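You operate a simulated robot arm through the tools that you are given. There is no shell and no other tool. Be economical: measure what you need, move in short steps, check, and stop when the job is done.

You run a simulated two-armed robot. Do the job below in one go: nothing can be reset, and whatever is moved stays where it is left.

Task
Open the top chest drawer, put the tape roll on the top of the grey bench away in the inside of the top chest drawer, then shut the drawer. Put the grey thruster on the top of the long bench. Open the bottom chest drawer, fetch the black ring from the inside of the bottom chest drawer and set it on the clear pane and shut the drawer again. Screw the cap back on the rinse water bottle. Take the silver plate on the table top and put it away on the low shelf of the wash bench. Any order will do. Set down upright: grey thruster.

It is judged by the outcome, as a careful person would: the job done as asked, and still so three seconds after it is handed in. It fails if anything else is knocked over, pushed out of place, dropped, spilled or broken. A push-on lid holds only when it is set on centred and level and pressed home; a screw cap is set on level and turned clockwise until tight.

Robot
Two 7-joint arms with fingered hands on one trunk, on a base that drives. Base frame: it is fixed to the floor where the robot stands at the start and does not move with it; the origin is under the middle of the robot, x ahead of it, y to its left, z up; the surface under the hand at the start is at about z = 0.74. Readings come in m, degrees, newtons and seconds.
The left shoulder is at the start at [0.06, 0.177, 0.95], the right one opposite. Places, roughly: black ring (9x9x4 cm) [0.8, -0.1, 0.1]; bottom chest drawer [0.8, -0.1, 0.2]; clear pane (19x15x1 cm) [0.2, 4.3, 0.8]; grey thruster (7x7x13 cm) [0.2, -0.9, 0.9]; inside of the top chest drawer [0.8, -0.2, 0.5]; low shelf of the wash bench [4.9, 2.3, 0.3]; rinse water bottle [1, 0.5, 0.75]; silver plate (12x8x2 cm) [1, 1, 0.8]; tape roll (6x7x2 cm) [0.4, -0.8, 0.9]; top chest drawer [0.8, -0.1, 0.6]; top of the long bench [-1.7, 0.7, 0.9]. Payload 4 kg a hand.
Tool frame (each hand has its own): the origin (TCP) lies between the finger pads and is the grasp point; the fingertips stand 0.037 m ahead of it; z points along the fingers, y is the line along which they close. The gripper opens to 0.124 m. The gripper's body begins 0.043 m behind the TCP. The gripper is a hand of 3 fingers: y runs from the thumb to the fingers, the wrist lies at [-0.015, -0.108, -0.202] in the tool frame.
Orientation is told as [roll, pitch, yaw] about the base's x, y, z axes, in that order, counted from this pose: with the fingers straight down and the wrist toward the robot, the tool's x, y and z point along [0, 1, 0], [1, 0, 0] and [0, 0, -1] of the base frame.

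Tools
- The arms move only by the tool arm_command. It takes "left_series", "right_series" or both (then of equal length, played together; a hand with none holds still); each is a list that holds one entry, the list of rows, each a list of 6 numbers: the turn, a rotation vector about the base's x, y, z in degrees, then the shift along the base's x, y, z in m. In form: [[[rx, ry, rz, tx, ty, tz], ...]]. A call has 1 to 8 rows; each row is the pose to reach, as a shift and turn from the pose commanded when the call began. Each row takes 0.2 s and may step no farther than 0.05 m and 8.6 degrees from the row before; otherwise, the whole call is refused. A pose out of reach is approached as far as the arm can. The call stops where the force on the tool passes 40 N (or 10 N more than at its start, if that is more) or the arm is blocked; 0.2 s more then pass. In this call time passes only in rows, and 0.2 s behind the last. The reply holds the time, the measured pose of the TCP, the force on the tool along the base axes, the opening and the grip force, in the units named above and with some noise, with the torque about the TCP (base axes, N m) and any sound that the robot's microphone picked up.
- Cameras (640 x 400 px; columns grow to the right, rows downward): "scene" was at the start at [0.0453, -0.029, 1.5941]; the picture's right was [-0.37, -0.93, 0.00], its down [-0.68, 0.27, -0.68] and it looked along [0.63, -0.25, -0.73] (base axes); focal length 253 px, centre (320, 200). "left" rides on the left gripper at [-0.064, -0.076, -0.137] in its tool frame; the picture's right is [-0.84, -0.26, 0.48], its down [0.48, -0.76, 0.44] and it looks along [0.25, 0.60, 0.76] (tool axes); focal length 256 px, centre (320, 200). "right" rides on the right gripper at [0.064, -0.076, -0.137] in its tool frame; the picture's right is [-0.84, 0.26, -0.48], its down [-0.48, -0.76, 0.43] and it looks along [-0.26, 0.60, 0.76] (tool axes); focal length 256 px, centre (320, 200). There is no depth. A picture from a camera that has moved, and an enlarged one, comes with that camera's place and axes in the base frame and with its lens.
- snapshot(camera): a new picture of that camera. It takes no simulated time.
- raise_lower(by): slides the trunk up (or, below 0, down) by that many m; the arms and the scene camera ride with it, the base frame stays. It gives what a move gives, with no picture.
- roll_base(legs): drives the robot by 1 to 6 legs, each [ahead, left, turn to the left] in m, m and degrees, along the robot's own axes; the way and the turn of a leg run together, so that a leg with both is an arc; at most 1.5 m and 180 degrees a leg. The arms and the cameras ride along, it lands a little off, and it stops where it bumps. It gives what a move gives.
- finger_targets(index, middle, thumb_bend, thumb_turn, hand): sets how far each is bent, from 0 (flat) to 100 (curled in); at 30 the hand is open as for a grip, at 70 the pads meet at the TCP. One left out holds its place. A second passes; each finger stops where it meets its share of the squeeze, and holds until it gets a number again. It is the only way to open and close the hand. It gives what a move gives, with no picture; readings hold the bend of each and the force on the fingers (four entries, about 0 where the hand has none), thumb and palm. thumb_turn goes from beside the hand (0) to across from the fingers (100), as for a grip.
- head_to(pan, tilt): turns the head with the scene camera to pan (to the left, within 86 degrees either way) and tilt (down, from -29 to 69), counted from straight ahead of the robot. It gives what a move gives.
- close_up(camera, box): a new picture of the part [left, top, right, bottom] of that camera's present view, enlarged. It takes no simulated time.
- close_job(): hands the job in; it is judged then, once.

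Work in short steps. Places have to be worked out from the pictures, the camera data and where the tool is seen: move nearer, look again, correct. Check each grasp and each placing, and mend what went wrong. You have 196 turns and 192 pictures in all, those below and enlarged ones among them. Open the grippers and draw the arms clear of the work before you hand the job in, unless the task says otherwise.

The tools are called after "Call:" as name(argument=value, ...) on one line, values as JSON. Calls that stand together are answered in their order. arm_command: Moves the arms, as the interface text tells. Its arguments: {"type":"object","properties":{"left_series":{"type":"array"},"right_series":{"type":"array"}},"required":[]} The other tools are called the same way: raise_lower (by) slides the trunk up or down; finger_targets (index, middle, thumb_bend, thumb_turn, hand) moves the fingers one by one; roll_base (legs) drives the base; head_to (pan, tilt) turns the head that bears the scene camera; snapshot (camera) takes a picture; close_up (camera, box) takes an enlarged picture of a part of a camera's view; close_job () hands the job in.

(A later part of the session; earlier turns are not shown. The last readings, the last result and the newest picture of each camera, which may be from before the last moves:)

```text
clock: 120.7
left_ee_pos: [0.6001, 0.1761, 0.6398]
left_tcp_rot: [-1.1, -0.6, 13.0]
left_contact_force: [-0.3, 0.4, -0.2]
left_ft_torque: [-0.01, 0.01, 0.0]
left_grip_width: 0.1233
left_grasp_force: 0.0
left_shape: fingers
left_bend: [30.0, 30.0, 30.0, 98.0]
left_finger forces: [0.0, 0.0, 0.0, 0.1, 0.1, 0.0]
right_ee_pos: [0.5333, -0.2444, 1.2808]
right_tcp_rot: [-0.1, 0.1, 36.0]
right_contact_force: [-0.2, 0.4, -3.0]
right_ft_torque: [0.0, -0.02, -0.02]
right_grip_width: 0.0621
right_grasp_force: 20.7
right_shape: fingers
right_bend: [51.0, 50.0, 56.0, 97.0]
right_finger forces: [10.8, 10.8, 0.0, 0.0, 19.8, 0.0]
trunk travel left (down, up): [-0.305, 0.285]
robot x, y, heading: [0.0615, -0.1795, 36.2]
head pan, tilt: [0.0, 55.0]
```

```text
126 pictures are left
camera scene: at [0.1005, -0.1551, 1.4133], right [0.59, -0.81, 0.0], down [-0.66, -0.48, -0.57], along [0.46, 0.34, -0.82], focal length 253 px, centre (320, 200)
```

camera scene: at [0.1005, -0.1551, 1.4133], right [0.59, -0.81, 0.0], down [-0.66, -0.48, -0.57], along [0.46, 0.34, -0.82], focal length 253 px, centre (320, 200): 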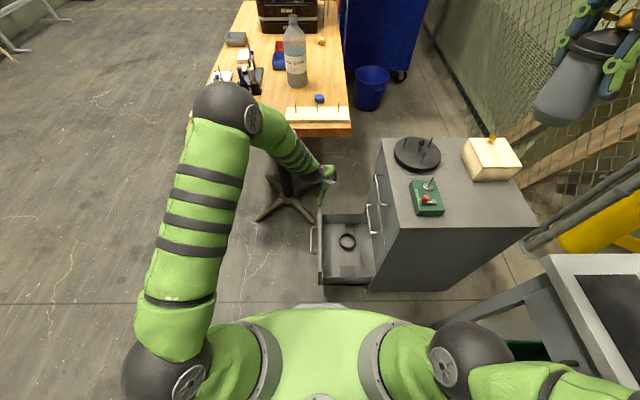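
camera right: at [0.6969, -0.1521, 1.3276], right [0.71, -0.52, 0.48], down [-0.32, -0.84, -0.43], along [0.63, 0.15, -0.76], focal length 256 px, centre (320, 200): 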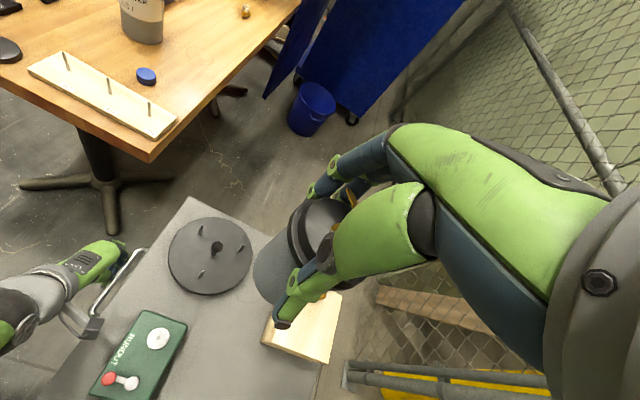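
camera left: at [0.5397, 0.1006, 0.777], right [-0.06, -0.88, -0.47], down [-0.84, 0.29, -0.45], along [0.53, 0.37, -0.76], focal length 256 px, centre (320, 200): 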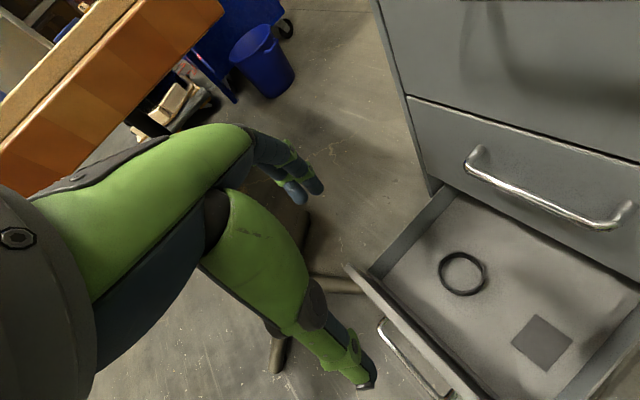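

Ring refined to (0.685, 0.085) with drawer floor near z=0.11. I align the yaw fully with the chest front and move over the ring before lowering.

Call:
arm_command(left_series=[[[0, 0, 7, 0.028, -0.03, 0], [0, 0, 14, 0.056, -0.06, 0], [0, 0, 21, 0.085, -0.091, 0]]])

Call:
raise_lower(by=-0.3)

Call:
snapshot(camera="left")

Call:
snapshot(camera="scene")

```text
clock: 121.5
left_ee_pos: [0.6864, 0.0836, 0.6398]
left_tcp_rot: [-1.2, -0.6, 34.0]
left_contact_force: [-0.5, 0.3, 0.2]
left_ft_torque: [-0.02, -0.02, -0.05]
left_grip_width: 0.123
left_grasp_force: 0.1
left_shape: fingers
left_bend: [30.0, 30.0, 30.0, 98.0]
left_finger forces: [0.0, 0.0, 0.0, 0.0, 0.0, 0.0]
right_ee_pos: [0.5321, -0.2438, 1.2813]
right_tcp_rot: [0.1, 0.2, 36.0]
right_contact_force: [0.7, 1.2, -2.4]
right_ft_torque: [-0.01, 0.05, 0.02]
right_grip_width: 0.0621
right_grasp_force: 20.7
right_shape: fingers
right_bend: [51.0, 50.0, 56.0, 97.0]
right_finger forces: [10.7, 10.7, 0.0, 0.0, 19.8, 0.0]
trunk travel left (down, up): [-0.305, 0.285]
robot x, y, heading: [0.0674, -0.1777, 36.2]
head pan, tilt: [0.0, 55.0]
```

```text
clock: 122.8
left_ee_pos: [0.6896, 0.0837, 0.5432]
left_tcp_rot: [-1.8, -1.0, 33.9]
left_contact_force: [-2.8, -0.1, 10.9]
left_ft_torque: [-1.02, 0.04, -0.32]
left_grip_width: 0.1233
left_grasp_force: 0.1
left_shape: fingers
left_bend: [30.0, 30.0, 30.0, 98.0]
left_finger forces: [0.1, 0.0, 0.1, 0.0, 0.0, 0.0]
right_ee_pos: [0.5326, -0.2431, 1.1769]
right_tcp_rot: [0.0, 0.2, 35.9]
right_contact_force: [0.6, 0.9, -3.1]
right_ft_torque: [0.01, 0.05, 0.01]
right_grip_width: 0.0625
right_grasp_force: 21.2
right_shape: fingers
right_bend: [51.0, 50.0, 56.0, 97.0]
right_finger forces: [10.8, 11.1, 0.0, 0.1, 20.0, 0.0]
trunk travel left (down, up): [-0.201, 0.389]
robot x, y, heading: [0.0649, -0.1805, 36.2]
head pan, tilt: [0.0, 55.0]
stopped: the force on the tool passed its limit at 80 N (the readings are from after the stop); the commanded pose is now the measured one
```

```text
125 pictures are left
camera left: at [0.6585, -0.0091, 0.68], right [0.27, -0.85, -0.46], down [-0.89, -0.03, -0.46], along [0.38, 0.53, -0.76], focal length 256 px, centre (320, 200)
```

left: 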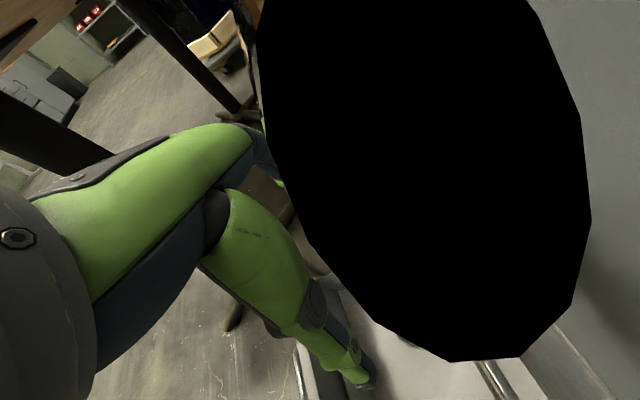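

```text
124 pictures are left
camera scene: at [0.0997, -0.1547, 1.3084], right [0.59, -0.81, 0.0], down [-0.66, -0.48, -0.57], along [0.46, 0.34, -0.82], focal length 253 px, centre (320, 200)
```

scene: 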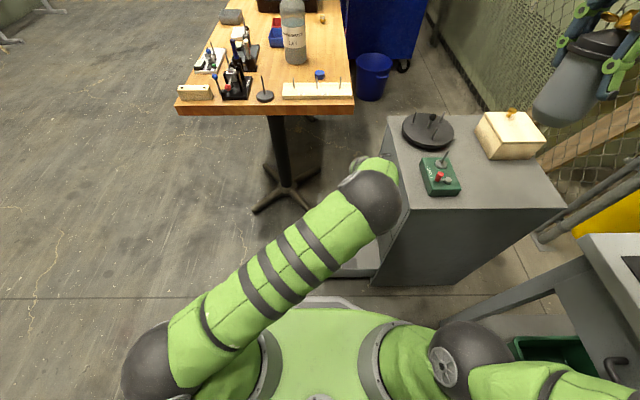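

The hand's camera housing touched the top handle (my orientation put it on the chest side). I lift off, back away along +n and will re-approach with yaw about -10° and pinch the near wall of the ring instead.

Call:
arm_command(left_series=[[[0, 0, 0, 0, 0, 0.03], [0, 0, 0, 0, 0, 0.06], [0, 0, -7, -0.02, 0.03, 0.08], [0, 0, -14, -0.04, 0.06, 0.1], [0, 0, -21, -0.06, 0.09, 0.12], [0, 0, -28, -0.08, 0.115, 0.12], [0, 0, -36, -0.09, 0.13, 0.12], [0, 0, -43.6, -0.1, 0.14, 0.12]]])

Call:
snapshot(camera="left")

Call:
snapshot(camera="scene")

```text
clock: 124.6
left_ee_pos: [0.5885, 0.2236, 0.6639]
left_tcp_rot: [-1.7, -0.9, -9.9]
left_contact_force: [-0.7, 0.4, 0.1]
left_ft_torque: [0.04, 0.05, 0.0]
left_grip_width: 0.1234
left_grasp_force: 0.1
left_shape: fingers
left_bend: [30.0, 30.0, 30.0, 98.0]
left_finger forces: [0.0, 0.0, 0.0, 0.1, 0.1, 0.0]
right_ee_pos: [0.5326, -0.244, 1.1761]
right_tcp_rot: [0.0, 0.1, 36.0]
right_contact_force: [0.2, 0.7, -3.9]
right_ft_torque: [0.02, 0.02, 0.03]
right_grip_width: 0.0623
right_grasp_force: 21.1
right_shape: fingers
right_bend: [51.0, 50.0, 56.0, 97.0]
right_finger forces: [10.7, 11.0, 0.0, 0.0, 19.9, 0.0]
trunk travel left (down, up): [-0.201, 0.389]
robot x, y, heading: [0.0649, -0.1789, 36.0]
head pan, tilt: [0.0, 55.0]
```

```text
123 pictures are left
camera left: at [0.5013, 0.1782, 0.8001], right [-0.39, -0.8, -0.46], down [-0.66, 0.59, -0.46], along [0.64, 0.13, -0.76], focal length 256 px, centre (320, 200)
```

left: 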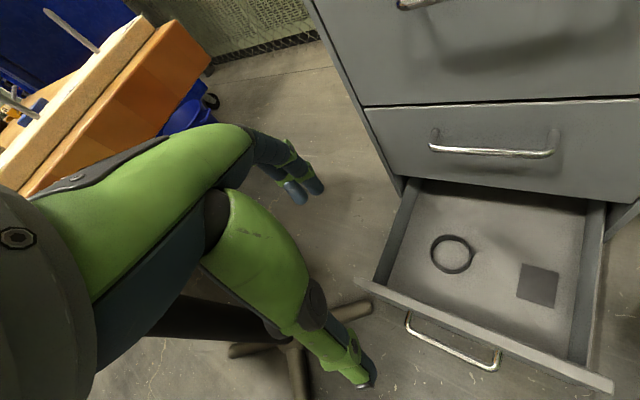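

```text
122 pictures are left
camera scene: at [0.1004, -0.1546, 1.3088], right [0.59, -0.81, 0.0], down [-0.66, -0.48, -0.57], along [0.46, 0.34, -0.82], focal length 253 px, centre (320, 200)
```

scene: 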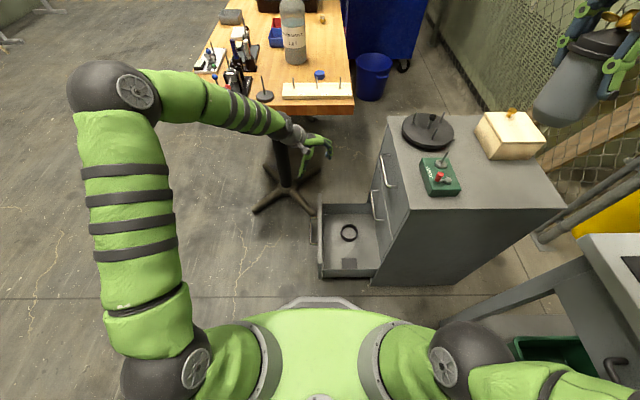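

Now the geometry is clear: ring centre (0.684, 0.081). I half-close the hand for a wall pinch, move over the near wall and lower the trunk.

Call:
finger_targets(hand="left", index=48, middle=48, thumb_bend=48)

Call:
arm_command(left_series=[[[0, 0, 0, 0.014, -0.034, 0], [0, 0, 0, 0.028, -0.068, 0], [0, 0, 0, 0.042, -0.102, 0], [0, 0, 0, 0.0545, -0.1356, 0]]])

Call:
raise_lower(by=-0.19)

Call:
snapshot(camera="left")

Call:
snapshot(camera="scene")

```text
clock: 125.6
left_ee_pos: [0.5879, 0.2225, 0.6627]
left_tcp_rot: [-1.6, -0.8, -9.7]
left_contact_force: [-1.3, 0.1, -0.1]
left_ft_torque: [-0.05, -0.03, -0.02]
left_grip_width: 0.0688
left_grasp_force: 0.1
left_shape: fingers
left_bend: [48.0, 48.0, 48.0, 98.0]
left_finger forces: [0.1, 0.0, 0.0, 0.1, 0.0, 0.0]
right_ee_pos: [0.533, -0.2436, 1.178]
right_tcp_rot: [0.0, 0.1, 36.0]
right_contact_force: [0.9, -0.4, -3.2]
right_ft_torque: [-0.03, 0.02, 0.03]
right_grip_width: 0.0624
right_grasp_force: 21.2
right_shape: fingers
right_bend: [51.0, 50.0, 56.0, 97.0]
right_finger forces: [10.7, 11.1, 0.1, 0.1, 19.9, 0.1]
trunk travel left (down, up): [-0.201, 0.389]
robot x, y, heading: [0.0669, -0.1789, 35.9]
head pan, tilt: [0.0, 55.0]
```

```text
clock: 126.6
left_ee_pos: [0.6446, 0.0888, 0.6621]
left_tcp_rot: [-1.5, -0.9, -9.6]
left_contact_force: [0.0, -0.5, -1.4]
left_ft_torque: [-0.01, -0.01, -0.03]
left_grip_width: 0.0687
left_grasp_force: 0.0
left_shape: fingers
left_bend: [48.0, 48.0, 48.0, 98.0]
left_finger forces: [0.0, 0.0, 0.0, 0.1, 0.0, 0.0]
right_ee_pos: [0.5338, -0.2434, 1.1765]
right_tcp_rot: [-0.1, 0.1, 35.9]
right_contact_force: [0.4, -0.9, -3.3]
right_ft_torque: [0.01, -0.01, -0.03]
right_grip_width: 0.0621
right_grasp_force: 20.9
right_shape: fingers
right_bend: [51.0, 50.0, 56.0, 97.0]
right_finger forces: [10.7, 11.2, 0.0, 0.0, 19.9, 0.1]
trunk travel left (down, up): [-0.201, 0.389]
robot x, y, heading: [0.0641, -0.1816, 35.8]
head pan, tilt: [0.0, 55.0]
```

```text
clock: 128.7
left_ee_pos: [0.6438, 0.0889, 0.4739]
left_tcp_rot: [-1.6, -0.8, -9.7]
left_contact_force: [-0.1, 0.1, -0.4]
left_ft_torque: [0.01, -0.01, -0.03]
left_grip_width: 0.0685
left_grasp_force: 0.0
left_shape: fingers
left_bend: [48.0, 48.0, 48.0, 98.0]
left_finger forces: [0.0, 0.0, 0.0, 0.0, 0.0, 0.1]
right_ee_pos: [0.533, -0.2439, 0.9862]
right_tcp_rot: [0.0, 0.1, 36.0]
right_contact_force: [0.1, -0.2, -3.5]
right_ft_torque: [-0.02, -0.02, 0.0]
right_grip_width: 0.0621
right_grasp_force: 20.9
right_shape: fingers
right_bend: [51.0, 50.0, 56.0, 97.0]
right_finger forces: [10.7, 11.0, 0.0, 0.1, 20.0, 0.1]
trunk travel left (down, up): [-0.011, 0.579]
robot x, y, heading: [0.0657, -0.178, 36.3]
head pan, tilt: [0.0, 55.0]
```

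```text
121 pictures are left
camera left: at [0.5571, 0.0428, 0.61], right [-0.39, -0.8, -0.46], down [-0.66, 0.59, -0.46], along [0.64, 0.13, -0.76], focal length 256 px, centre (320, 200)
```

left: 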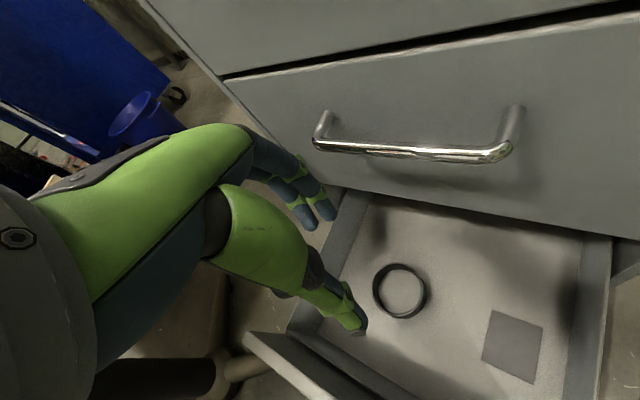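

```text
120 pictures are left
camera scene: at [0.1004, -0.1546, 1.1189], right [0.59, -0.81, 0.0], down [-0.66, -0.48, -0.57], along [0.46, 0.34, -0.82], focal length 253 px, centre (320, 200)
```

scene: 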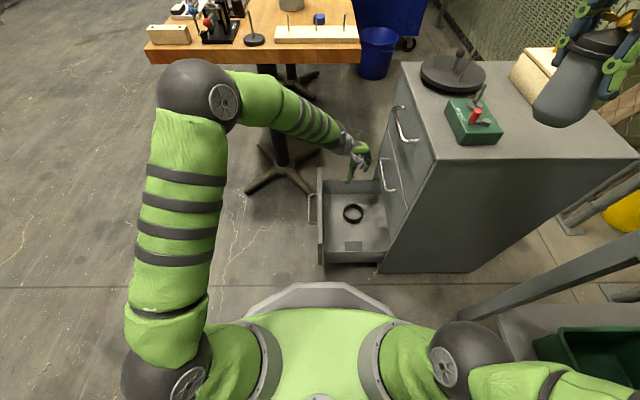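

Ring centre confirmed (0.687, 0.083), hand over its near wall. I lower most of the way.

Call:
arm_command(left_series=[[[0, 0, 0, 0, 0, -0.045], [0, 0, 0, 0, 0, -0.09], [0, 0, 0, 0, 0, -0.135], [0, 0, 0, 0, 0, -0.18], [0, 0, 0, 0, 0, -0.22], [0, 0, 0, 0, 0, -0.255]]])

Call:
snapshot(camera="left")

Call:
snapshot(camera="scene")

```text
clock: 130.1
left_ee_pos: [0.6449, 0.0901, 0.2186]
left_tcp_rot: [-1.5, -1.0, -9.8]
left_contact_force: [0.0, 0.7, 0.0]
left_ft_torque: [-0.01, 0.0, 0.01]
left_grip_width: 0.069
left_grasp_force: 0.1
left_shape: fingers
left_bend: [48.0, 48.0, 48.0, 98.0]
left_finger forces: [0.0, 0.1, 0.0, 0.0, 0.0, 0.1]
right_ee_pos: [0.5314, -0.2434, 0.9876]
right_tcp_rot: [0.0, 0.1, 36.0]
right_contact_force: [-0.4, -0.1, -2.6]
right_ft_torque: [0.03, 0.0, 0.01]
right_grip_width: 0.0621
right_grasp_force: 20.6
right_shape: fingers
right_bend: [51.0, 50.0, 56.0, 97.0]
right_finger forces: [10.6, 11.0, 0.0, 0.1, 19.8, 0.1]
trunk travel left (down, up): [-0.011, 0.579]
robot x, y, heading: [0.0643, -0.1784, 36.0]
head pan, tilt: [0.0, 55.0]
```

```text
119 pictures are left
camera left: at [0.5573, 0.0444, 0.3563], right [-0.39, -0.8, -0.46], down [-0.66, 0.59, -0.46], along [0.64, 0.13, -0.76], focal length 256 px, centre (320, 200)
```

left: 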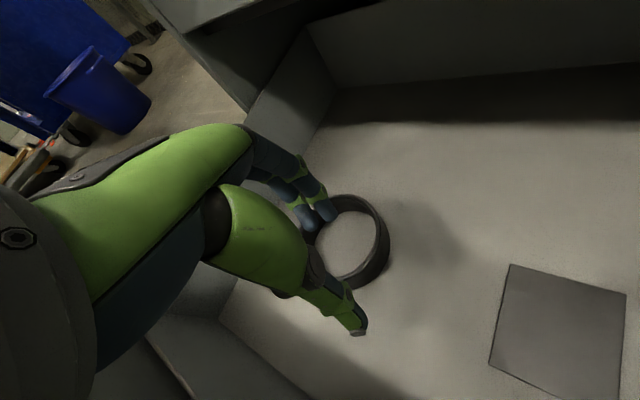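

```text
118 pictures are left
camera scene: at [0.1002, -0.1547, 1.1189], right [0.59, -0.81, 0.0], down [-0.66, -0.48, -0.57], along [0.46, 0.34, -0.82], focal length 253 px, centre (320, 200)
```

scene: 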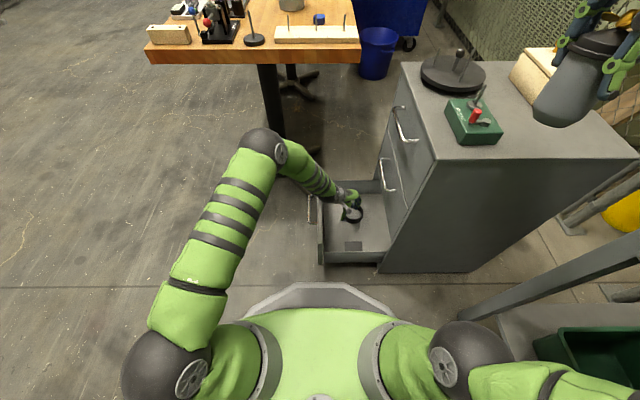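

Fingers will land inside the ring and the thumb outside; I lower the last 6.5 cm and pinch.

Call:
arm_command(left_series=[[[0, 0, 0, 0, 0, -0.025], [0, 0, 0, 0, 0, -0.045], [0, 0, 0, 0, 0, -0.058], [0, 0, 0, 0, 0, -0.066]]])

Call:
snapshot(camera="left")

```text
clock: 131.1
left_ee_pos: [0.647, 0.0884, 0.1573]
left_tcp_rot: [-1.6, -1.4, -9.7]
left_contact_force: [-2.2, -2.7, 28.3]
left_ft_torque: [-0.24, -0.61, -0.06]
left_grip_width: 0.0695
left_grasp_force: 13.8
left_shape: fingers
left_bend: [48.0, 48.0, 48.0, 97.0]
left_finger forces: [13.9, 8.7, 0.0, 0.1, 4.9, 0.0]
right_ee_pos: [0.5317, -0.245, 0.9883]
right_tcp_rot: [-0.1, 0.0, 36.0]
right_contact_force: [-0.6, 0.2, -2.9]
right_ft_torque: [-0.02, 0.01, -0.03]
right_grip_width: 0.0618
right_grasp_force: 21.0
right_shape: fingers
right_bend: [51.0, 50.0, 56.0, 97.0]
right_finger forces: [10.7, 11.0, 0.0, 0.0, 19.6, 0.1]
trunk travel left (down, up): [-0.011, 0.579]
robot x, y, heading: [0.0658, -0.1751, 36.0]
head pan, tilt: [0.0, 55.0]
```

```text
117 pictures are left
camera left: at [0.5594, 0.043, 0.2925], right [-0.38, -0.8, -0.47], down [-0.66, 0.59, -0.47], along [0.65, 0.13, -0.75], focal length 256 px, centre (320, 200)
```

left: 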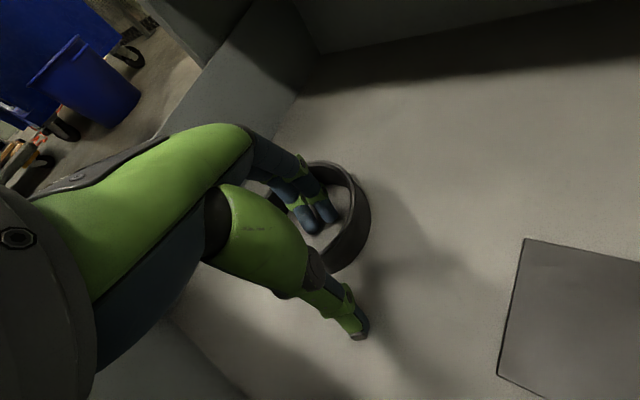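

Fingers inside, thumb outside, tips on the floor. I ease up 4 mm and close.

Call:
arm_command(left_series=[[[0, 0, 0, 0, 0, 0.005]]])

Call:
finger_targets(hand="left", index=80, middle=80, thumb_bend=80)

Call:
snapshot(camera="left")

```text
clock: 131.4
left_ee_pos: [0.6458, 0.089, 0.1584]
left_tcp_rot: [-1.5, -1.1, -9.6]
left_contact_force: [2.5, 0.7, 18.2]
left_ft_torque: [0.02, -0.59, 0.04]
left_grip_width: 0.0698
left_grasp_force: 9.1
left_shape: fingers
left_bend: [47.0, 47.0, 48.0, 98.0]
left_finger forces: [6.7, 7.9, 0.1, 0.0, 2.9, 0.0]
right_ee_pos: [0.5323, -0.2447, 0.9864]
right_tcp_rot: [0.1, 0.1, 36.1]
right_contact_force: [-0.8, 0.5, -2.7]
right_ft_torque: [-0.01, 0.02, -0.01]
right_grip_width: 0.062
right_grasp_force: 21.1
right_shape: fingers
right_bend: [51.0, 50.0, 56.0, 97.0]
right_finger forces: [10.7, 11.0, 0.0, 0.0, 19.8, 0.1]
trunk travel left (down, up): [-0.011, 0.579]
robot x, y, heading: [0.0635, -0.18, 36.1]
head pan, tilt: [0.0, 55.0]
```

```text
clock: 132.4
left_ee_pos: [0.6444, 0.0886, 0.1564]
left_tcp_rot: [-1.6, -0.8, -9.7]
left_contact_force: [-4.0, -2.7, 9.9]
left_ft_torque: [-0.26, -0.37, -0.18]
left_grip_width: 0.0028
left_grasp_force: 24.1
left_shape: fingers
left_bend: [66.0, 72.0, 68.0, 96.0]
left_finger forces: [10.8, 10.8, 0.0, 0.0, 26.9, 0.1]
right_ee_pos: [0.5324, -0.2441, 0.9873]
right_tcp_rot: [-0.1, 0.1, 36.1]
right_contact_force: [0.1, 0.1, -1.9]
right_ft_torque: [0.01, 0.05, 0.03]
right_grip_width: 0.0624
right_grasp_force: 21.1
right_shape: fingers
right_bend: [51.0, 50.0, 56.0, 97.0]
right_finger forces: [10.6, 10.9, 0.0, 0.1, 19.7, 0.1]
trunk travel left (down, up): [-0.011, 0.579]
robot x, y, heading: [0.0629, -0.1772, 36.1]
head pan, tilt: [0.0, 55.0]
```

```text
116 pictures are left
camera left: at [0.5572, 0.0426, 0.2928], right [-0.39, -0.8, -0.46], down [-0.66, 0.59, -0.46], along [0.64, 0.13, -0.76], focal length 256 px, centre (320, 200)
```

left: 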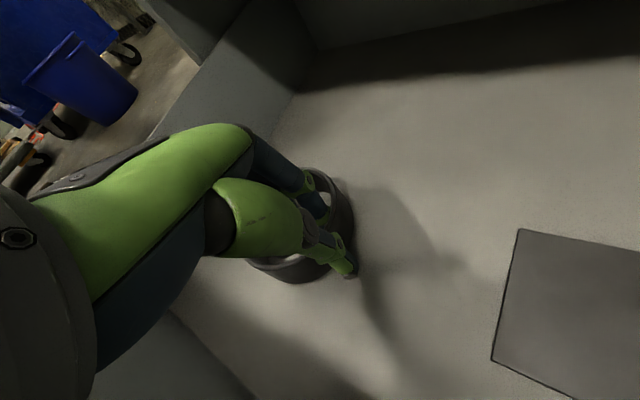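

Pinch force 24 N. I lift straight up and check.

Call:
arm_command(left_series=[[[0, 0, 0, 0, 0, 0.03], [0, 0, 0, 0, 0, 0.07], [0, 0, 0, 0, 0, 0.11], [0, 0, 0, 0, 0, 0.15], [0, 0, 0, -0.01, 0.02, 0.19], [0, 0, 0, -0.02, 0.04, 0.23], [0, 0, 0, -0.03, 0.06, 0.27]]])

Call:
snapshot(camera="left")

```text
clock: 134.1
left_ee_pos: [0.6156, 0.1452, 0.428]
left_tcp_rot: [-1.6, -0.9, -9.8]
left_contact_force: [-0.7, 0.6, -0.6]
left_ft_torque: [0.03, 0.0, 0.0]
left_grip_width: 0.0
left_grasp_force: 19.1
left_shape: fingers
left_bend: [66.0, 73.0, 73.0, 95.0]
left_finger forces: [12.8, 6.3, 0.1, 0.0, 18.7, 0.0]
right_ee_pos: [0.5329, -0.2432, 0.9867]
right_tcp_rot: [0.1, 0.2, 36.0]
right_contact_force: [0.0, 0.5, -3.5]
right_ft_torque: [-0.02, 0.01, 0.0]
right_grip_width: 0.0623
right_grasp_force: 20.8
right_shape: fingers
right_bend: [51.0, 50.0, 56.0, 97.0]
right_finger forces: [10.6, 11.0, 0.0, 0.0, 19.7, 0.1]
trunk travel left (down, up): [-0.011, 0.579]
robot x, y, heading: [0.0661, -0.1811, 36.2]
head pan, tilt: [0.0, 55.0]
```

```text
115 pictures are left
camera left: at [0.5292, 0.0997, 0.5644], right [-0.39, -0.8, -0.46], down [-0.66, 0.59, -0.46], along [0.64, 0.13, -0.76], focal length 256 px, centre (320, 200)
```

left: 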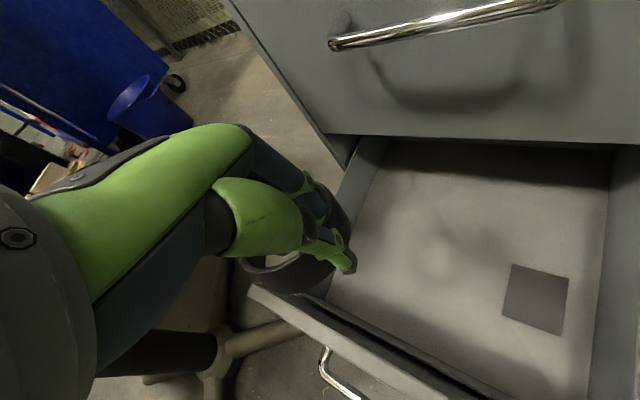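

The ring is out of the drawer. I enlarge to see how it sits in the hand.

Call:
close_up(camera="left", box=[180, 120, 420, 320])

Call:
close_up(camera="scene", box=[260, 130, 440, 280])

```text
2.00 times, centred on (300, 220) of left
camera zoom: at [0.5292, 0.0997, 0.5644], right [-0.39, -0.8, -0.46], down [-0.66, 0.59, -0.46], along [0.64, 0.13, -0.76], focal length 512 px, centre (360, 160)
```

zoom: 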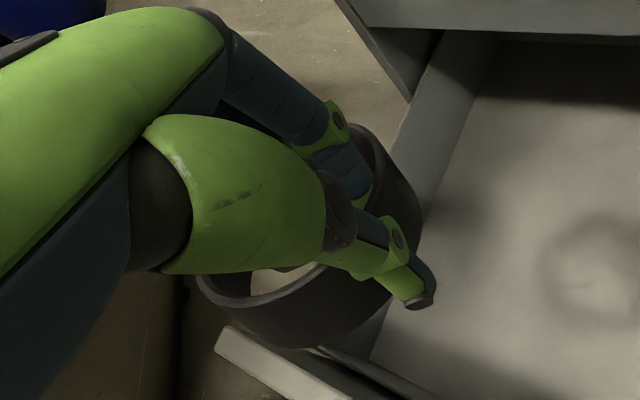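

```text
2.67 times, centred on (350, 205) of scene
camera zoom: at [0.1006, -0.1547, 1.1187], right [0.59, -0.81, 0.0], down [-0.66, -0.48, -0.57], along [0.46, 0.34, -0.82], focal length 675 px, centre (240, 187)
```

zoom: 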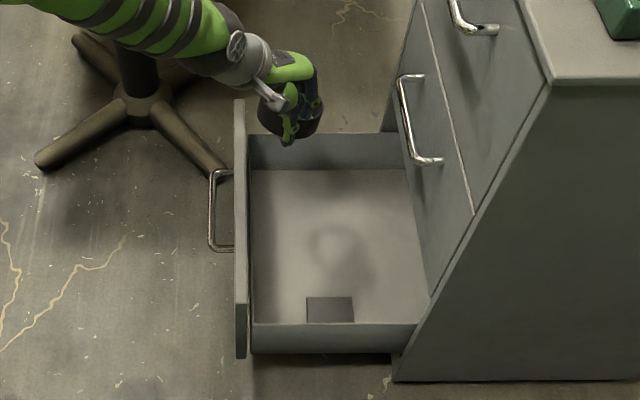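

The ring is pinched by its wall, roughly level. Both hands being full, I'll shut this drawer later when coming back to the table; now I raise the trunk, back off and look for the long bench.

Call:
raise_lower(by=0.4)

Call:
arm_command(left_series=[[[0, 0, 6, -0.02, 0.01, 0.04], [0, 0, 12, -0.03, 0.02, 0.08], [0, 0, 18, -0.04, 0.03, 0.12], [0, 0, 24, -0.05, 0.04, 0.16], [0, 0, 30, -0.06, 0.05, 0.2]]])

Call:
roll_base(legs=[[-0.3, 0.1, 0], [0, 0, 120]])

Call:
head_to(pan=0, tilt=25)

Call:
snapshot(camera="scene")

```text
clock: 137.9
left_ee_pos: [0.6169, 0.1462, 0.827]
left_tcp_rot: [-1.6, -0.9, -9.7]
left_contact_force: [0.2, 0.0, -0.3]
left_ft_torque: [0.0, 0.0, -0.01]
left_grip_width: 0.0
left_grasp_force: 18.7
left_shape: fingers
left_bend: [66.0, 73.0, 73.0, 95.0]
left_finger forces: [12.8, 6.1, 0.0, 0.0, 18.9, 0.1]
right_ee_pos: [0.5326, -0.2442, 1.3868]
right_tcp_rot: [0.1, 0.1, 35.9]
right_contact_force: [-0.4, 0.1, -3.7]
right_ft_torque: [0.01, 0.04, 0.02]
right_grip_width: 0.062
right_grasp_force: 20.7
right_shape: fingers
right_bend: [51.0, 50.0, 56.0, 97.0]
right_finger forces: [10.5, 11.0, 0.0, 0.0, 19.7, 0.1]
trunk travel left (down, up): [-0.411, 0.179]
robot x, y, heading: [0.0647, -0.1811, 36.1]
head pan, tilt: [0.0, 55.0]
```

```text
clock: 139.1
left_ee_pos: [0.5561, 0.1938, 1.025]
left_tcp_rot: [-1.8, -0.9, 20.4]
left_contact_force: [-0.5, 0.4, 0.0]
left_ft_torque: [-0.02, 0.0, 0.01]
left_grip_width: 0.0
left_grasp_force: 18.9
left_shape: fingers
left_bend: [66.0, 73.0, 73.0, 95.0]
left_finger forces: [12.8, 6.3, 0.0, 0.0, 18.8, 0.1]
right_ee_pos: [0.5334, -0.2438, 1.3878]
right_tcp_rot: [0.0, 0.1, 36.0]
right_contact_force: [0.2, -0.4, -3.0]
right_ft_torque: [0.0, 0.02, -0.01]
right_grip_width: 0.0619
right_grasp_force: 21.0
right_shape: fingers
right_bend: [51.0, 50.0, 56.0, 97.0]
right_finger forces: [10.6, 11.0, 0.1, 0.0, 19.7, 0.0]
trunk travel left (down, up): [-0.411, 0.179]
robot x, y, heading: [0.0655, -0.1764, 35.9]
head pan, tilt: [0.0, 55.0]
```

```text
clock: 146.2
left_ee_pos: [-0.7992, -0.0237, 1.0246]
left_tcp_rot: [-1.6, -0.9, 139.3]
left_contact_force: [-0.2, -0.1, -0.4]
left_ft_torque: [0.0, -0.02, 0.02]
left_grip_width: 0.0
left_grasp_force: 17.5
left_shape: fingers
left_bend: [66.0, 73.0, 73.0, 95.0]
left_finger forces: [12.2, 5.6, 0.1, 0.1, 17.4, 0.0]
right_ee_pos: [-0.4046, 0.1676, 1.3861]
right_tcp_rot: [0.1, 0.0, 154.9]
right_contact_force: [-0.7, -0.5, -3.1]
right_ft_torque: [0.0, -0.01, -0.01]
right_grip_width: 0.0616
right_grasp_force: 20.1
right_shape: fingers
right_bend: [51.0, 50.0, 56.0, 97.0]
right_finger forces: [10.5, 10.6, 0.1, 0.0, 19.1, 0.0]
trunk travel left (down, up): [-0.411, 0.179]
robot x, y, heading: [-0.2343, -0.2757, 154.9]
head pan, tilt: [0.0, 55.0]
```

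```text
clock: 147.1
left_ee_pos: [-0.7984, -0.0234, 1.0233]
left_tcp_rot: [-1.5, -0.9, 139.3]
left_contact_force: [0.6, -0.1, -0.8]
left_ft_torque: [-0.01, -0.03, 0.04]
left_grip_width: 0.0
left_grasp_force: 18.0
left_shape: fingers
left_bend: [66.0, 73.0, 73.0, 95.0]
left_finger forces: [12.2, 5.6, 0.0, 0.1, 17.4, 0.0]
right_ee_pos: [-0.4053, 0.1681, 1.3859]
right_tcp_rot: [0.0, 0.1, 154.9]
right_contact_force: [-0.5, 0.0, -2.5]
right_ft_torque: [-0.06, -0.02, -0.01]
right_grip_width: 0.0616
right_grasp_force: 20.2
right_shape: fingers
right_bend: [51.0, 50.0, 56.0, 97.0]
right_finger forces: [10.5, 10.8, 0.0, 0.0, 19.1, 0.0]
trunk travel left (down, up): [-0.411, 0.179]
robot x, y, heading: [-0.2352, -0.2733, 154.9]
head pan, tilt: [0.0, 25.0]
```

```text
112 pictures are left
camera scene: at [-0.29, -0.2448, 1.5627], right [0.42, 0.91, 0.0], down [0.38, -0.18, -0.91], along [-0.82, 0.38, -0.42], focal length 253 px, centre (320, 200)
```

scene: 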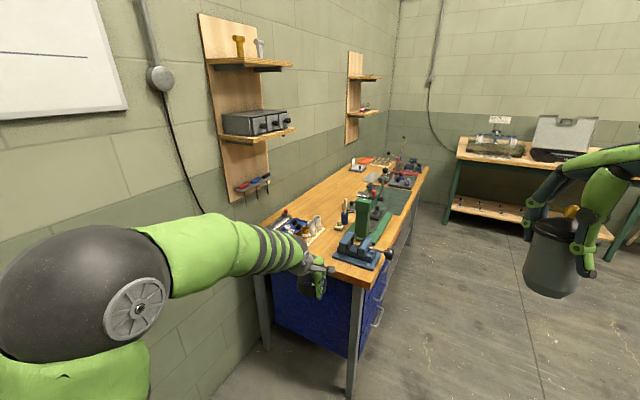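

The long bench runs along the left wall (front edge at s≈-0.59, n 0.68–2.45). I drive to stand in front of its middle, facing it.

Call:
roll_base(legs=[[0.57, -0.52, 0], [0.57, -0.52, 0], [0, 0, 61]])

Call:
head_to(pan=0, tilt=45)

Call:
snapshot(camera="scene")

Call:
snapshot(camera="right")

```text
clock: 157.8
left_ee_pos: [-1.3, 0.7652, 1.0249]
left_tcp_rot: [-1.5, -0.9, -158.5]
left_contact_force: [0.9, -1.5, -0.4]
left_ft_torque: [0.05, -0.01, 0.0]
left_grip_width: 0.0001
left_grasp_force: 16.9
left_shape: fingers
left_bend: [66.0, 73.0, 73.0, 95.0]
left_finger forces: [11.9, 5.3, 0.0, 0.1, 16.9, 0.1]
right_ee_pos: [-1.2844, 1.2035, 1.3869]
right_tcp_rot: [0.0, 0.1, -142.8]
right_contact_force: [1.0, -0.3, -2.5]
right_ft_torque: [0.04, -0.04, 0.01]
right_grip_width: 0.0613
right_grasp_force: 19.9
right_shape: fingers
right_bend: [51.0, 50.0, 56.0, 97.0]
right_finger forces: [10.4, 10.6, 0.0, 0.1, 18.9, 0.1]
trunk travel left (down, up): [-0.411, 0.179]
robot x, y, heading: [-0.8163, 1.1521, -142.4]
head pan, tilt: [0.0, 25.0]
```

```text
clock: 158.6
left_ee_pos: [-1.3004, 0.7656, 1.0244]
left_tcp_rot: [-1.6, -0.9, -158.4]
left_contact_force: [0.0, 0.6, -0.1]
left_ft_torque: [-0.01, 0.03, 0.03]
left_grip_width: 0.0002
left_grasp_force: 17.4
left_shape: fingers
left_bend: [66.0, 73.0, 73.0, 95.0]
left_finger forces: [11.8, 5.4, 0.0, 0.1, 16.9, 0.0]
right_ee_pos: [-1.2859, 1.2041, 1.3865]
right_tcp_rot: [0.0, 0.1, -142.9]
right_contact_force: [0.2, 0.2, -2.8]
right_ft_torque: [0.0, -0.03, -0.02]
right_grip_width: 0.0611
right_grasp_force: 20.0
right_shape: fingers
right_bend: [51.0, 50.0, 56.0, 97.0]
right_finger forces: [10.4, 10.6, 0.0, 0.0, 18.9, 0.0]
trunk travel left (down, up): [-0.411, 0.179]
robot x, y, heading: [-0.8199, 1.1519, -142.8]
head pan, tilt: [0.0, 45.0]
```

```text
111 pictures are left
camera scene: at [-0.8571, 1.1187, 1.5323], right [-0.6, 0.8, 0.0], down [0.56, 0.43, -0.71], along [-0.56, -0.43, -0.71], focal length 253 px, centre (320, 200)
```

scene: 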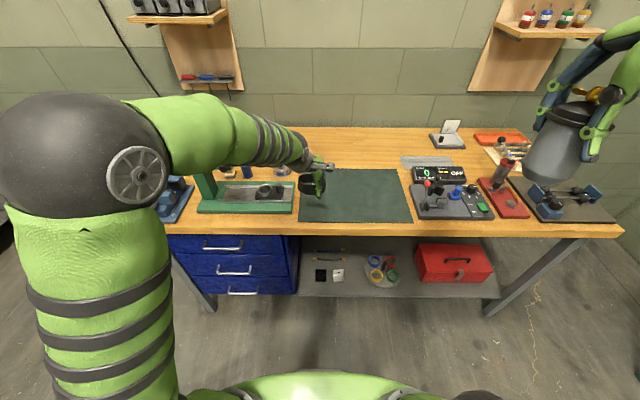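

```text
110 pictures are left
camera right: at [-1.1879, 1.1977, 1.524], right [-0.71, 0.51, 0.48], down [0.31, 0.84, -0.43], along [-0.63, -0.16, -0.76], focal length 256 px, centre (320, 200)
```

right: 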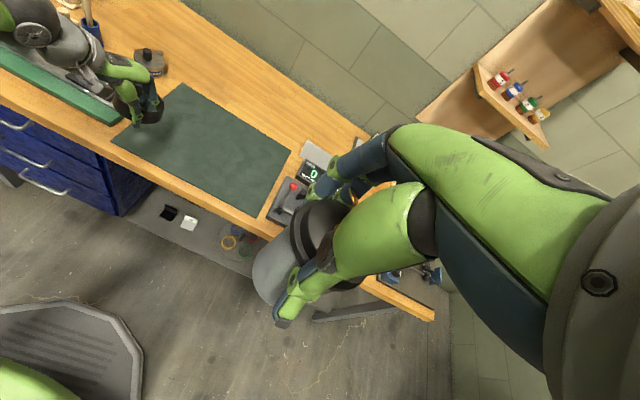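

The green mat is clear; bench top at z≈0.897. I carry the thruster over the mat at about (-1.48, 0.90) and move the left hand aside.

Call:
arm_command(left_series=[[[0, 0, 0, 0.0175, -0.003, 0.01], [0, 0, 0, 0.035, -0.005, 0.02], [0, 0, 0, 0.0525, -0.008, 0.03], [0, 0, 0, 0.07, -0.01, 0.04], [0, 0, 0, 0.0875, -0.012, 0.05], [0, 0, 0, 0.105, -0.015, 0.06], [0, 0, 0, 0.12, -0.018, 0.07], [0, 0, 0, 0.14, -0.02, 0.08]]], right_series=[[[0, 0, 0, -0.024, -0.038, 0], [0, 0, 0, -0.048, -0.076, 0], [0, 0, 0, -0.072, -0.114, 0], [0, 0, 0, -0.097, -0.152, 0], [0, 0, 0, -0.121, -0.19, 0], [0, 0, 0, -0.145, -0.228, 0], [0, 0, 0, -0.169, -0.266, 0], [0, 0, 0, -0.194, -0.304, 0]]])

Call:
arm_command(right_series=[[[0, 0, 0, 0, 0, -0.045], [0, 0, 0, 0, 0, -0.09], [0, 0, 0, 0, 0, -0.135], [0, 0, 0, 0, 0, -0.18], [0, 0, 0, 0, 0, -0.225], [0, 0, 0, 0, 0, -0.27], [0, 0, 0, 0, 0, -0.315]]])

Call:
snapshot(camera="scene")

Call:
snapshot(camera="right")

```text
clock: 160.4
left_ee_pos: [-1.16, 0.7429, 1.1044]
left_tcp_rot: [-1.8, -1.0, -158.5]
left_contact_force: [-0.4, 0.2, -0.5]
left_ft_torque: [-0.01, -0.02, 0.01]
left_grip_width: 0.0
left_grasp_force: 17.9
left_shape: fingers
left_bend: [66.0, 73.0, 73.0, 95.0]
left_finger forces: [12.2, 5.7, 0.0, 0.0, 17.5, 0.1]
right_ee_pos: [-1.4787, 0.8992, 1.3868]
right_tcp_rot: [-0.1, 0.2, -142.8]
right_contact_force: [-0.6, -1.1, -3.0]
right_ft_torque: [-0.03, -0.01, 0.02]
right_grip_width: 0.0612
right_grasp_force: 20.3
right_shape: fingers
right_bend: [51.0, 50.0, 56.0, 97.0]
right_finger forces: [10.5, 10.6, 0.0, 0.1, 19.0, 0.1]
trunk travel left (down, up): [-0.411, 0.179]
robot x, y, heading: [-0.8191, 1.1479, -142.9]
head pan, tilt: [0.0, 45.0]
```

```text
clock: 162.0
left_ee_pos: [-1.1594, 0.7441, 1.1043]
left_tcp_rot: [-1.5, -0.9, -158.5]
left_contact_force: [0.6, 0.2, -0.1]
left_ft_torque: [0.03, -0.01, 0.04]
left_grip_width: 0.0
left_grasp_force: 18.2
left_shape: fingers
left_bend: [66.0, 73.0, 73.0, 95.0]
left_finger forces: [12.2, 5.7, 0.0, 0.1, 17.6, 0.1]
right_ee_pos: [-1.4805, 0.9002, 1.0744]
right_tcp_rot: [0.0, 0.0, -142.9]
right_contact_force: [0.4, 0.2, -3.1]
right_ft_torque: [0.01, -0.04, 0.0]
right_grip_width: 0.0606
right_grasp_force: 20.1
right_shape: fingers
right_bend: [51.0, 50.0, 56.0, 97.0]
right_finger forces: [10.4, 10.6, 0.1, 0.0, 18.6, 0.1]
trunk travel left (down, up): [-0.411, 0.179]
robot x, y, heading: [-0.8202, 1.1516, -142.6]
head pan, tilt: [0.0, 45.0]
```

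```text
109 pictures are left
camera scene: at [-0.8574, 1.1183, 1.5323], right [-0.6, 0.8, 0.0], down [0.56, 0.43, -0.71], along [-0.56, -0.43, -0.71], focal length 253 px, centre (320, 200)
```

scene: 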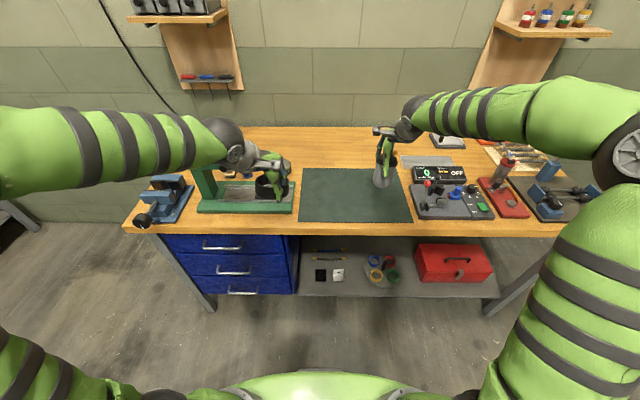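

```text
108 pictures are left
camera right: at [-1.382, 0.8943, 1.2102], right [-0.71, 0.51, 0.48], down [0.31, 0.84, -0.43], along [-0.63, -0.16, -0.76], focal length 256 px, centre (320, 200)
```

right: 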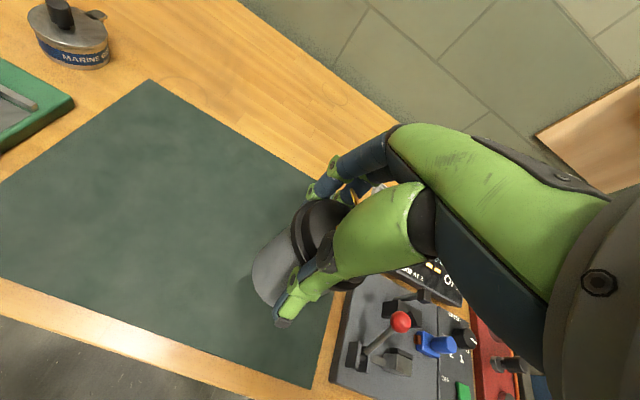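

It is a bit near the right mat edge; I shift 6 cm left and lower gently.

Call:
arm_command(right_series=[[[0, 0, 0, 0.018, -0.024, -0.01], [0, 0, 0, 0.036, -0.048, -0.03], [0, 0, 0, 0.036, -0.048, -0.05], [0, 0, 0, 0.036, -0.048, -0.062], [0, 0, 0, 0.036, -0.048, -0.07], [0, 0, 0, 0.036, -0.048, -0.076]]])

Call:
snapshot(camera="scene")

```text
clock: 163.4
left_ee_pos: [-1.16, 0.7452, 1.1039]
left_tcp_rot: [-1.7, -0.9, -158.5]
left_contact_force: [0.4, 0.2, -0.3]
left_ft_torque: [0.01, -0.03, 0.02]
left_grip_width: 0.0
left_grasp_force: 17.7
left_shape: fingers
left_bend: [66.0, 73.0, 73.0, 95.0]
left_finger forces: [12.3, 5.9, 0.0, 0.1, 17.5, 0.0]
right_ee_pos: [-1.4452, 0.853, 0.996]
right_tcp_rot: [-0.1, 0.1, -142.7]
right_contact_force: [0.2, 0.0, -3.1]
right_ft_torque: [0.03, -0.05, -0.01]
right_grip_width: 0.0605
right_grasp_force: 20.0
right_shape: fingers
right_bend: [51.0, 51.0, 56.0, 97.0]
right_finger forces: [10.3, 10.6, 0.0, 0.0, 18.5, 0.1]
trunk travel left (down, up): [-0.411, 0.179]
robot x, y, heading: [-0.8136, 1.1516, -142.8]
head pan, tilt: [0.0, 45.0]
```

```text
107 pictures are left
camera scene: at [-0.8572, 1.1185, 1.5322], right [-0.6, 0.8, 0.0], down [0.56, 0.43, -0.71], along [-0.56, -0.43, -0.71], focal length 253 px, centre (320, 200)
```

scene: 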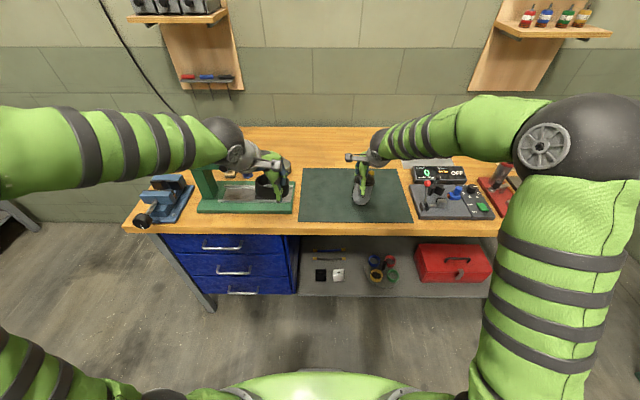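

No contact yet; I continue down in small steps until it touches.

Call:
arm_command(right_series=[[[0, 0, 0, 0, 0, -0.005], [0, 0, 0, 0, 0, -0.01], [0, 0, 0, 0, 0, -0.015], [0, 0, 0, 0, 0, -0.02]]])

```text
clock: 164.4
left_ee_pos: [-1.1597, 0.7451, 1.1056]
left_tcp_rot: [-1.6, -0.9, -158.5]
left_contact_force: [0.8, 0.7, -0.4]
left_ft_torque: [0.07, -0.02, 0.0]
left_grip_width: 0.0
left_grasp_force: 17.1
left_shape: fingers
left_bend: [66.0, 73.0, 73.0, 95.0]
left_finger forces: [12.1, 5.9, 0.1, 0.0, 17.7, 0.0]
right_ee_pos: [-1.4442, 0.8516, 0.975]
right_tcp_rot: [0.0, 0.1, -142.7]
right_contact_force: [0.6, 1.0, -3.4]
right_ft_torque: [0.04, -0.03, 0.0]
right_grip_width: 0.0606
right_grasp_force: 19.4
right_shape: fingers
right_bend: [51.0, 51.0, 56.0, 97.0]
right_finger forces: [10.3, 10.7, 0.0, 0.0, 18.6, 0.0]
trunk travel left (down, up): [-0.411, 0.179]
robot x, y, heading: [-0.815, 1.1483, -142.5]
head pan, tilt: [0.0, 45.0]
```

Call:
arm_command(right_series=[[[0, 0, 0, 0, 0, -0.006], [0, 0, 0, 0, 0, -0.012], [0, 0, 0, 0, 0, -0.018], [0, 0, 0, 0, 0, -0.024]]])

Call:
snapshot(camera="right")

Call:
close_up(camera="scene", box=[280, 130, 440, 240])

```text
clock: 165.4
left_ee_pos: [-1.1581, 0.7442, 1.1055]
left_tcp_rot: [-1.7, -1.0, -158.4]
left_contact_force: [0.0, 0.4, -1.1]
left_ft_torque: [0.05, 0.0, 0.0]
left_grip_width: 0.0
left_grasp_force: 17.8
left_shape: fingers
left_bend: [66.0, 73.0, 73.0, 95.0]
left_finger forces: [12.2, 5.8, 0.1, 0.1, 17.6, 0.0]
right_ee_pos: [-1.4416, 0.8499, 0.956]
right_tcp_rot: [0.2, -0.3, -142.8]
right_contact_force: [1.7, -5.3, 31.0]
right_ft_torque: [-0.56, 0.46, 0.08]
right_grip_width: 0.0596
right_grasp_force: 22.9
right_shape: fingers
right_bend: [51.0, 50.0, 56.0, 96.0]
right_finger forces: [11.2, 10.9, 0.0, 0.0, 24.6, 0.1]
trunk travel left (down, up): [-0.411, 0.179]
robot x, y, heading: [-0.8185, 1.1488, -142.6]
head pan, tilt: [0.0, 45.0]
```

```text
106 pictures are left
camera right: at [-1.3431, 0.8447, 1.0929], right [-0.71, 0.51, 0.48], down [0.31, 0.84, -0.44], along [-0.63, -0.16, -0.76], focal length 256 px, centre (320, 200)
```

right: 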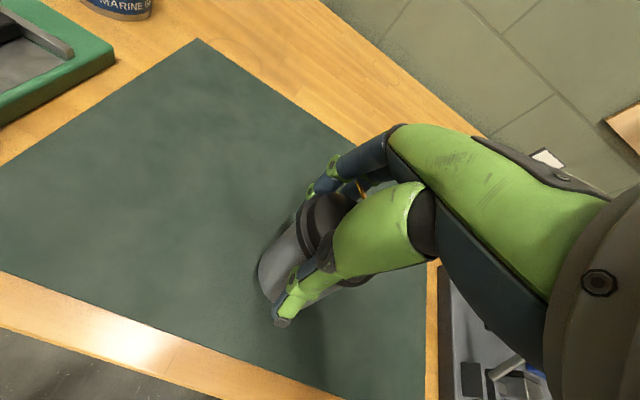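

```text
3.64 times, centred on (360, 185) of scene
camera zoom: at [-0.8547, 1.1187, 1.5328], right [-0.6, 0.8, 0.0], down [0.56, 0.43, -0.71], along [-0.56, -0.43, -0.71], focal length 921 px, centre (174, 254)
```

zoom: 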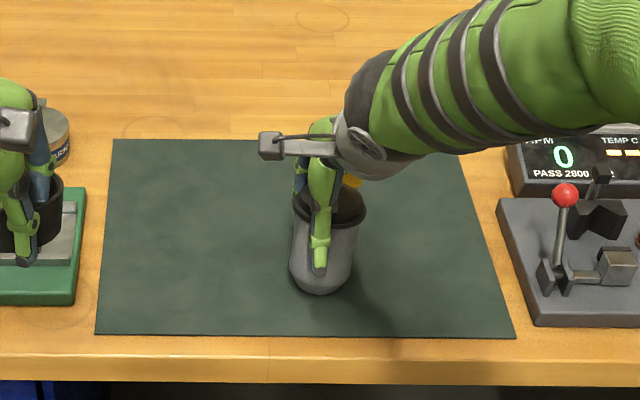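

Contact felt at z≈0.956 and it stands on the mat. I ease up 2 mm and open the right hand.

Call:
arm_command(right_series=[[[0, 0, 0, 0, 0, 0.003]]])

Call:
finger_targets(hand="right", index=34, middle=34, thumb_bend=34)

Call:
arm_command(right_series=[[[0, 0, 0, 0, 0, 0.03], [0, 0, 0, 0, 0, 0.07], [0, 0, 0, 0, 0, 0.11], [0, 0, 0, 0, 0, 0.15], [0, 0, 0, 0, 0, 0.19], [0, 0, 0, 0, 0, 0.23]]])

Call:
snapshot(camera="right")

```text
clock: 165.8
left_ee_pos: [-1.1574, 0.7451, 1.1056]
left_tcp_rot: [-1.6, -1.1, -158.5]
left_contact_force: [0.2, 0.6, 0.8]
left_ft_torque: [0.01, 0.02, 0.01]
left_grip_width: 0.0
left_grasp_force: 17.5
left_shape: fingers
left_bend: [66.0, 73.0, 73.0, 95.0]
left_finger forces: [12.3, 5.7, 0.0, 0.0, 17.6, 0.1]
right_ee_pos: [-1.4427, 0.8517, 0.9564]
right_tcp_rot: [0.0, -0.1, -142.8]
right_contact_force: [-0.1, -6.6, 28.5]
right_ft_torque: [-0.67, 0.52, 0.15]
right_grip_width: 0.0597
right_grasp_force: 23.0
right_shape: fingers
right_bend: [51.0, 49.0, 56.0, 96.0]
right_finger forces: [11.9, 11.3, 0.1, 0.1, 23.1, 0.1]
trunk travel left (down, up): [-0.411, 0.179]
robot x, y, heading: [-0.8172, 1.154, -142.9]
head pan, tilt: [0.0, 45.0]
```

```text
clock: 166.8
left_ee_pos: [-1.1597, 0.7458, 1.1045]
left_tcp_rot: [-1.7, -0.9, -158.5]
left_contact_force: [-0.1, -0.4, 0.0]
left_ft_torque: [0.01, -0.01, -0.03]
left_grip_width: 0.0
left_grasp_force: 17.7
left_shape: fingers
left_bend: [66.0, 73.0, 73.0, 95.0]
left_finger forces: [12.3, 5.6, 0.0, 0.0, 17.6, 0.1]
right_ee_pos: [-1.4426, 0.8511, 0.955]
right_tcp_rot: [0.1, 0.1, -142.7]
right_contact_force: [0.1, -0.6, -0.1]
right_ft_torque: [0.02, 0.01, 0.03]
right_grip_width: 0.1114
right_grasp_force: 0.1
right_shape: fingers
right_bend: [34.0, 34.0, 34.0, 97.0]
right_finger forces: [0.0, 0.0, 0.0, 0.0, 0.0, 0.0]
trunk travel left (down, up): [-0.411, 0.179]
robot x, y, heading: [-0.8149, 1.1481, -142.6]
head pan, tilt: [0.0, 45.0]
```

```text
clock: 168.2
left_ee_pos: [-1.1582, 0.744, 1.1047]
left_tcp_rot: [-1.6, -0.9, -158.6]
left_contact_force: [-0.7, -0.4, -1.1]
left_ft_torque: [0.03, -0.01, -0.01]
left_grip_width: 0.0001
left_grasp_force: 17.9
left_shape: fingers
left_bend: [66.0, 73.0, 73.0, 95.0]
left_finger forces: [12.2, 5.8, 0.0, 0.0, 17.6, 0.0]
right_ee_pos: [-1.4428, 0.8529, 1.1899]
right_tcp_rot: [0.0, 0.1, -142.7]
right_contact_force: [0.7, 0.5, -0.2]
right_ft_torque: [0.01, -0.03, -0.01]
right_grip_width: 0.1113
right_grasp_force: 0.1
right_shape: fingers
right_bend: [34.0, 34.0, 34.0, 97.0]
right_finger forces: [0.0, 0.1, 0.0, 0.1, 0.0, 0.0]
trunk travel left (down, up): [-0.411, 0.179]
robot x, y, heading: [-0.8191, 1.1506, -142.7]
head pan, tilt: [0.0, 45.0]
```

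```text
104 pictures are left
camera right: at [-1.3449, 0.8453, 1.3255], right [-0.71, 0.51, 0.48], down [0.31, 0.84, -0.43], along [-0.63, -0.16, -0.76], focal length 256 px, centre (320, 200)
```

right: 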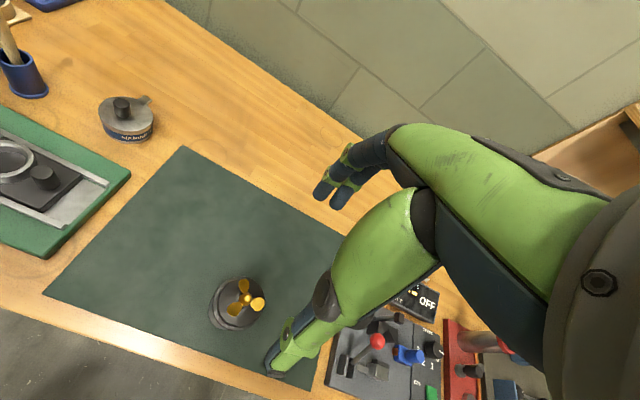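

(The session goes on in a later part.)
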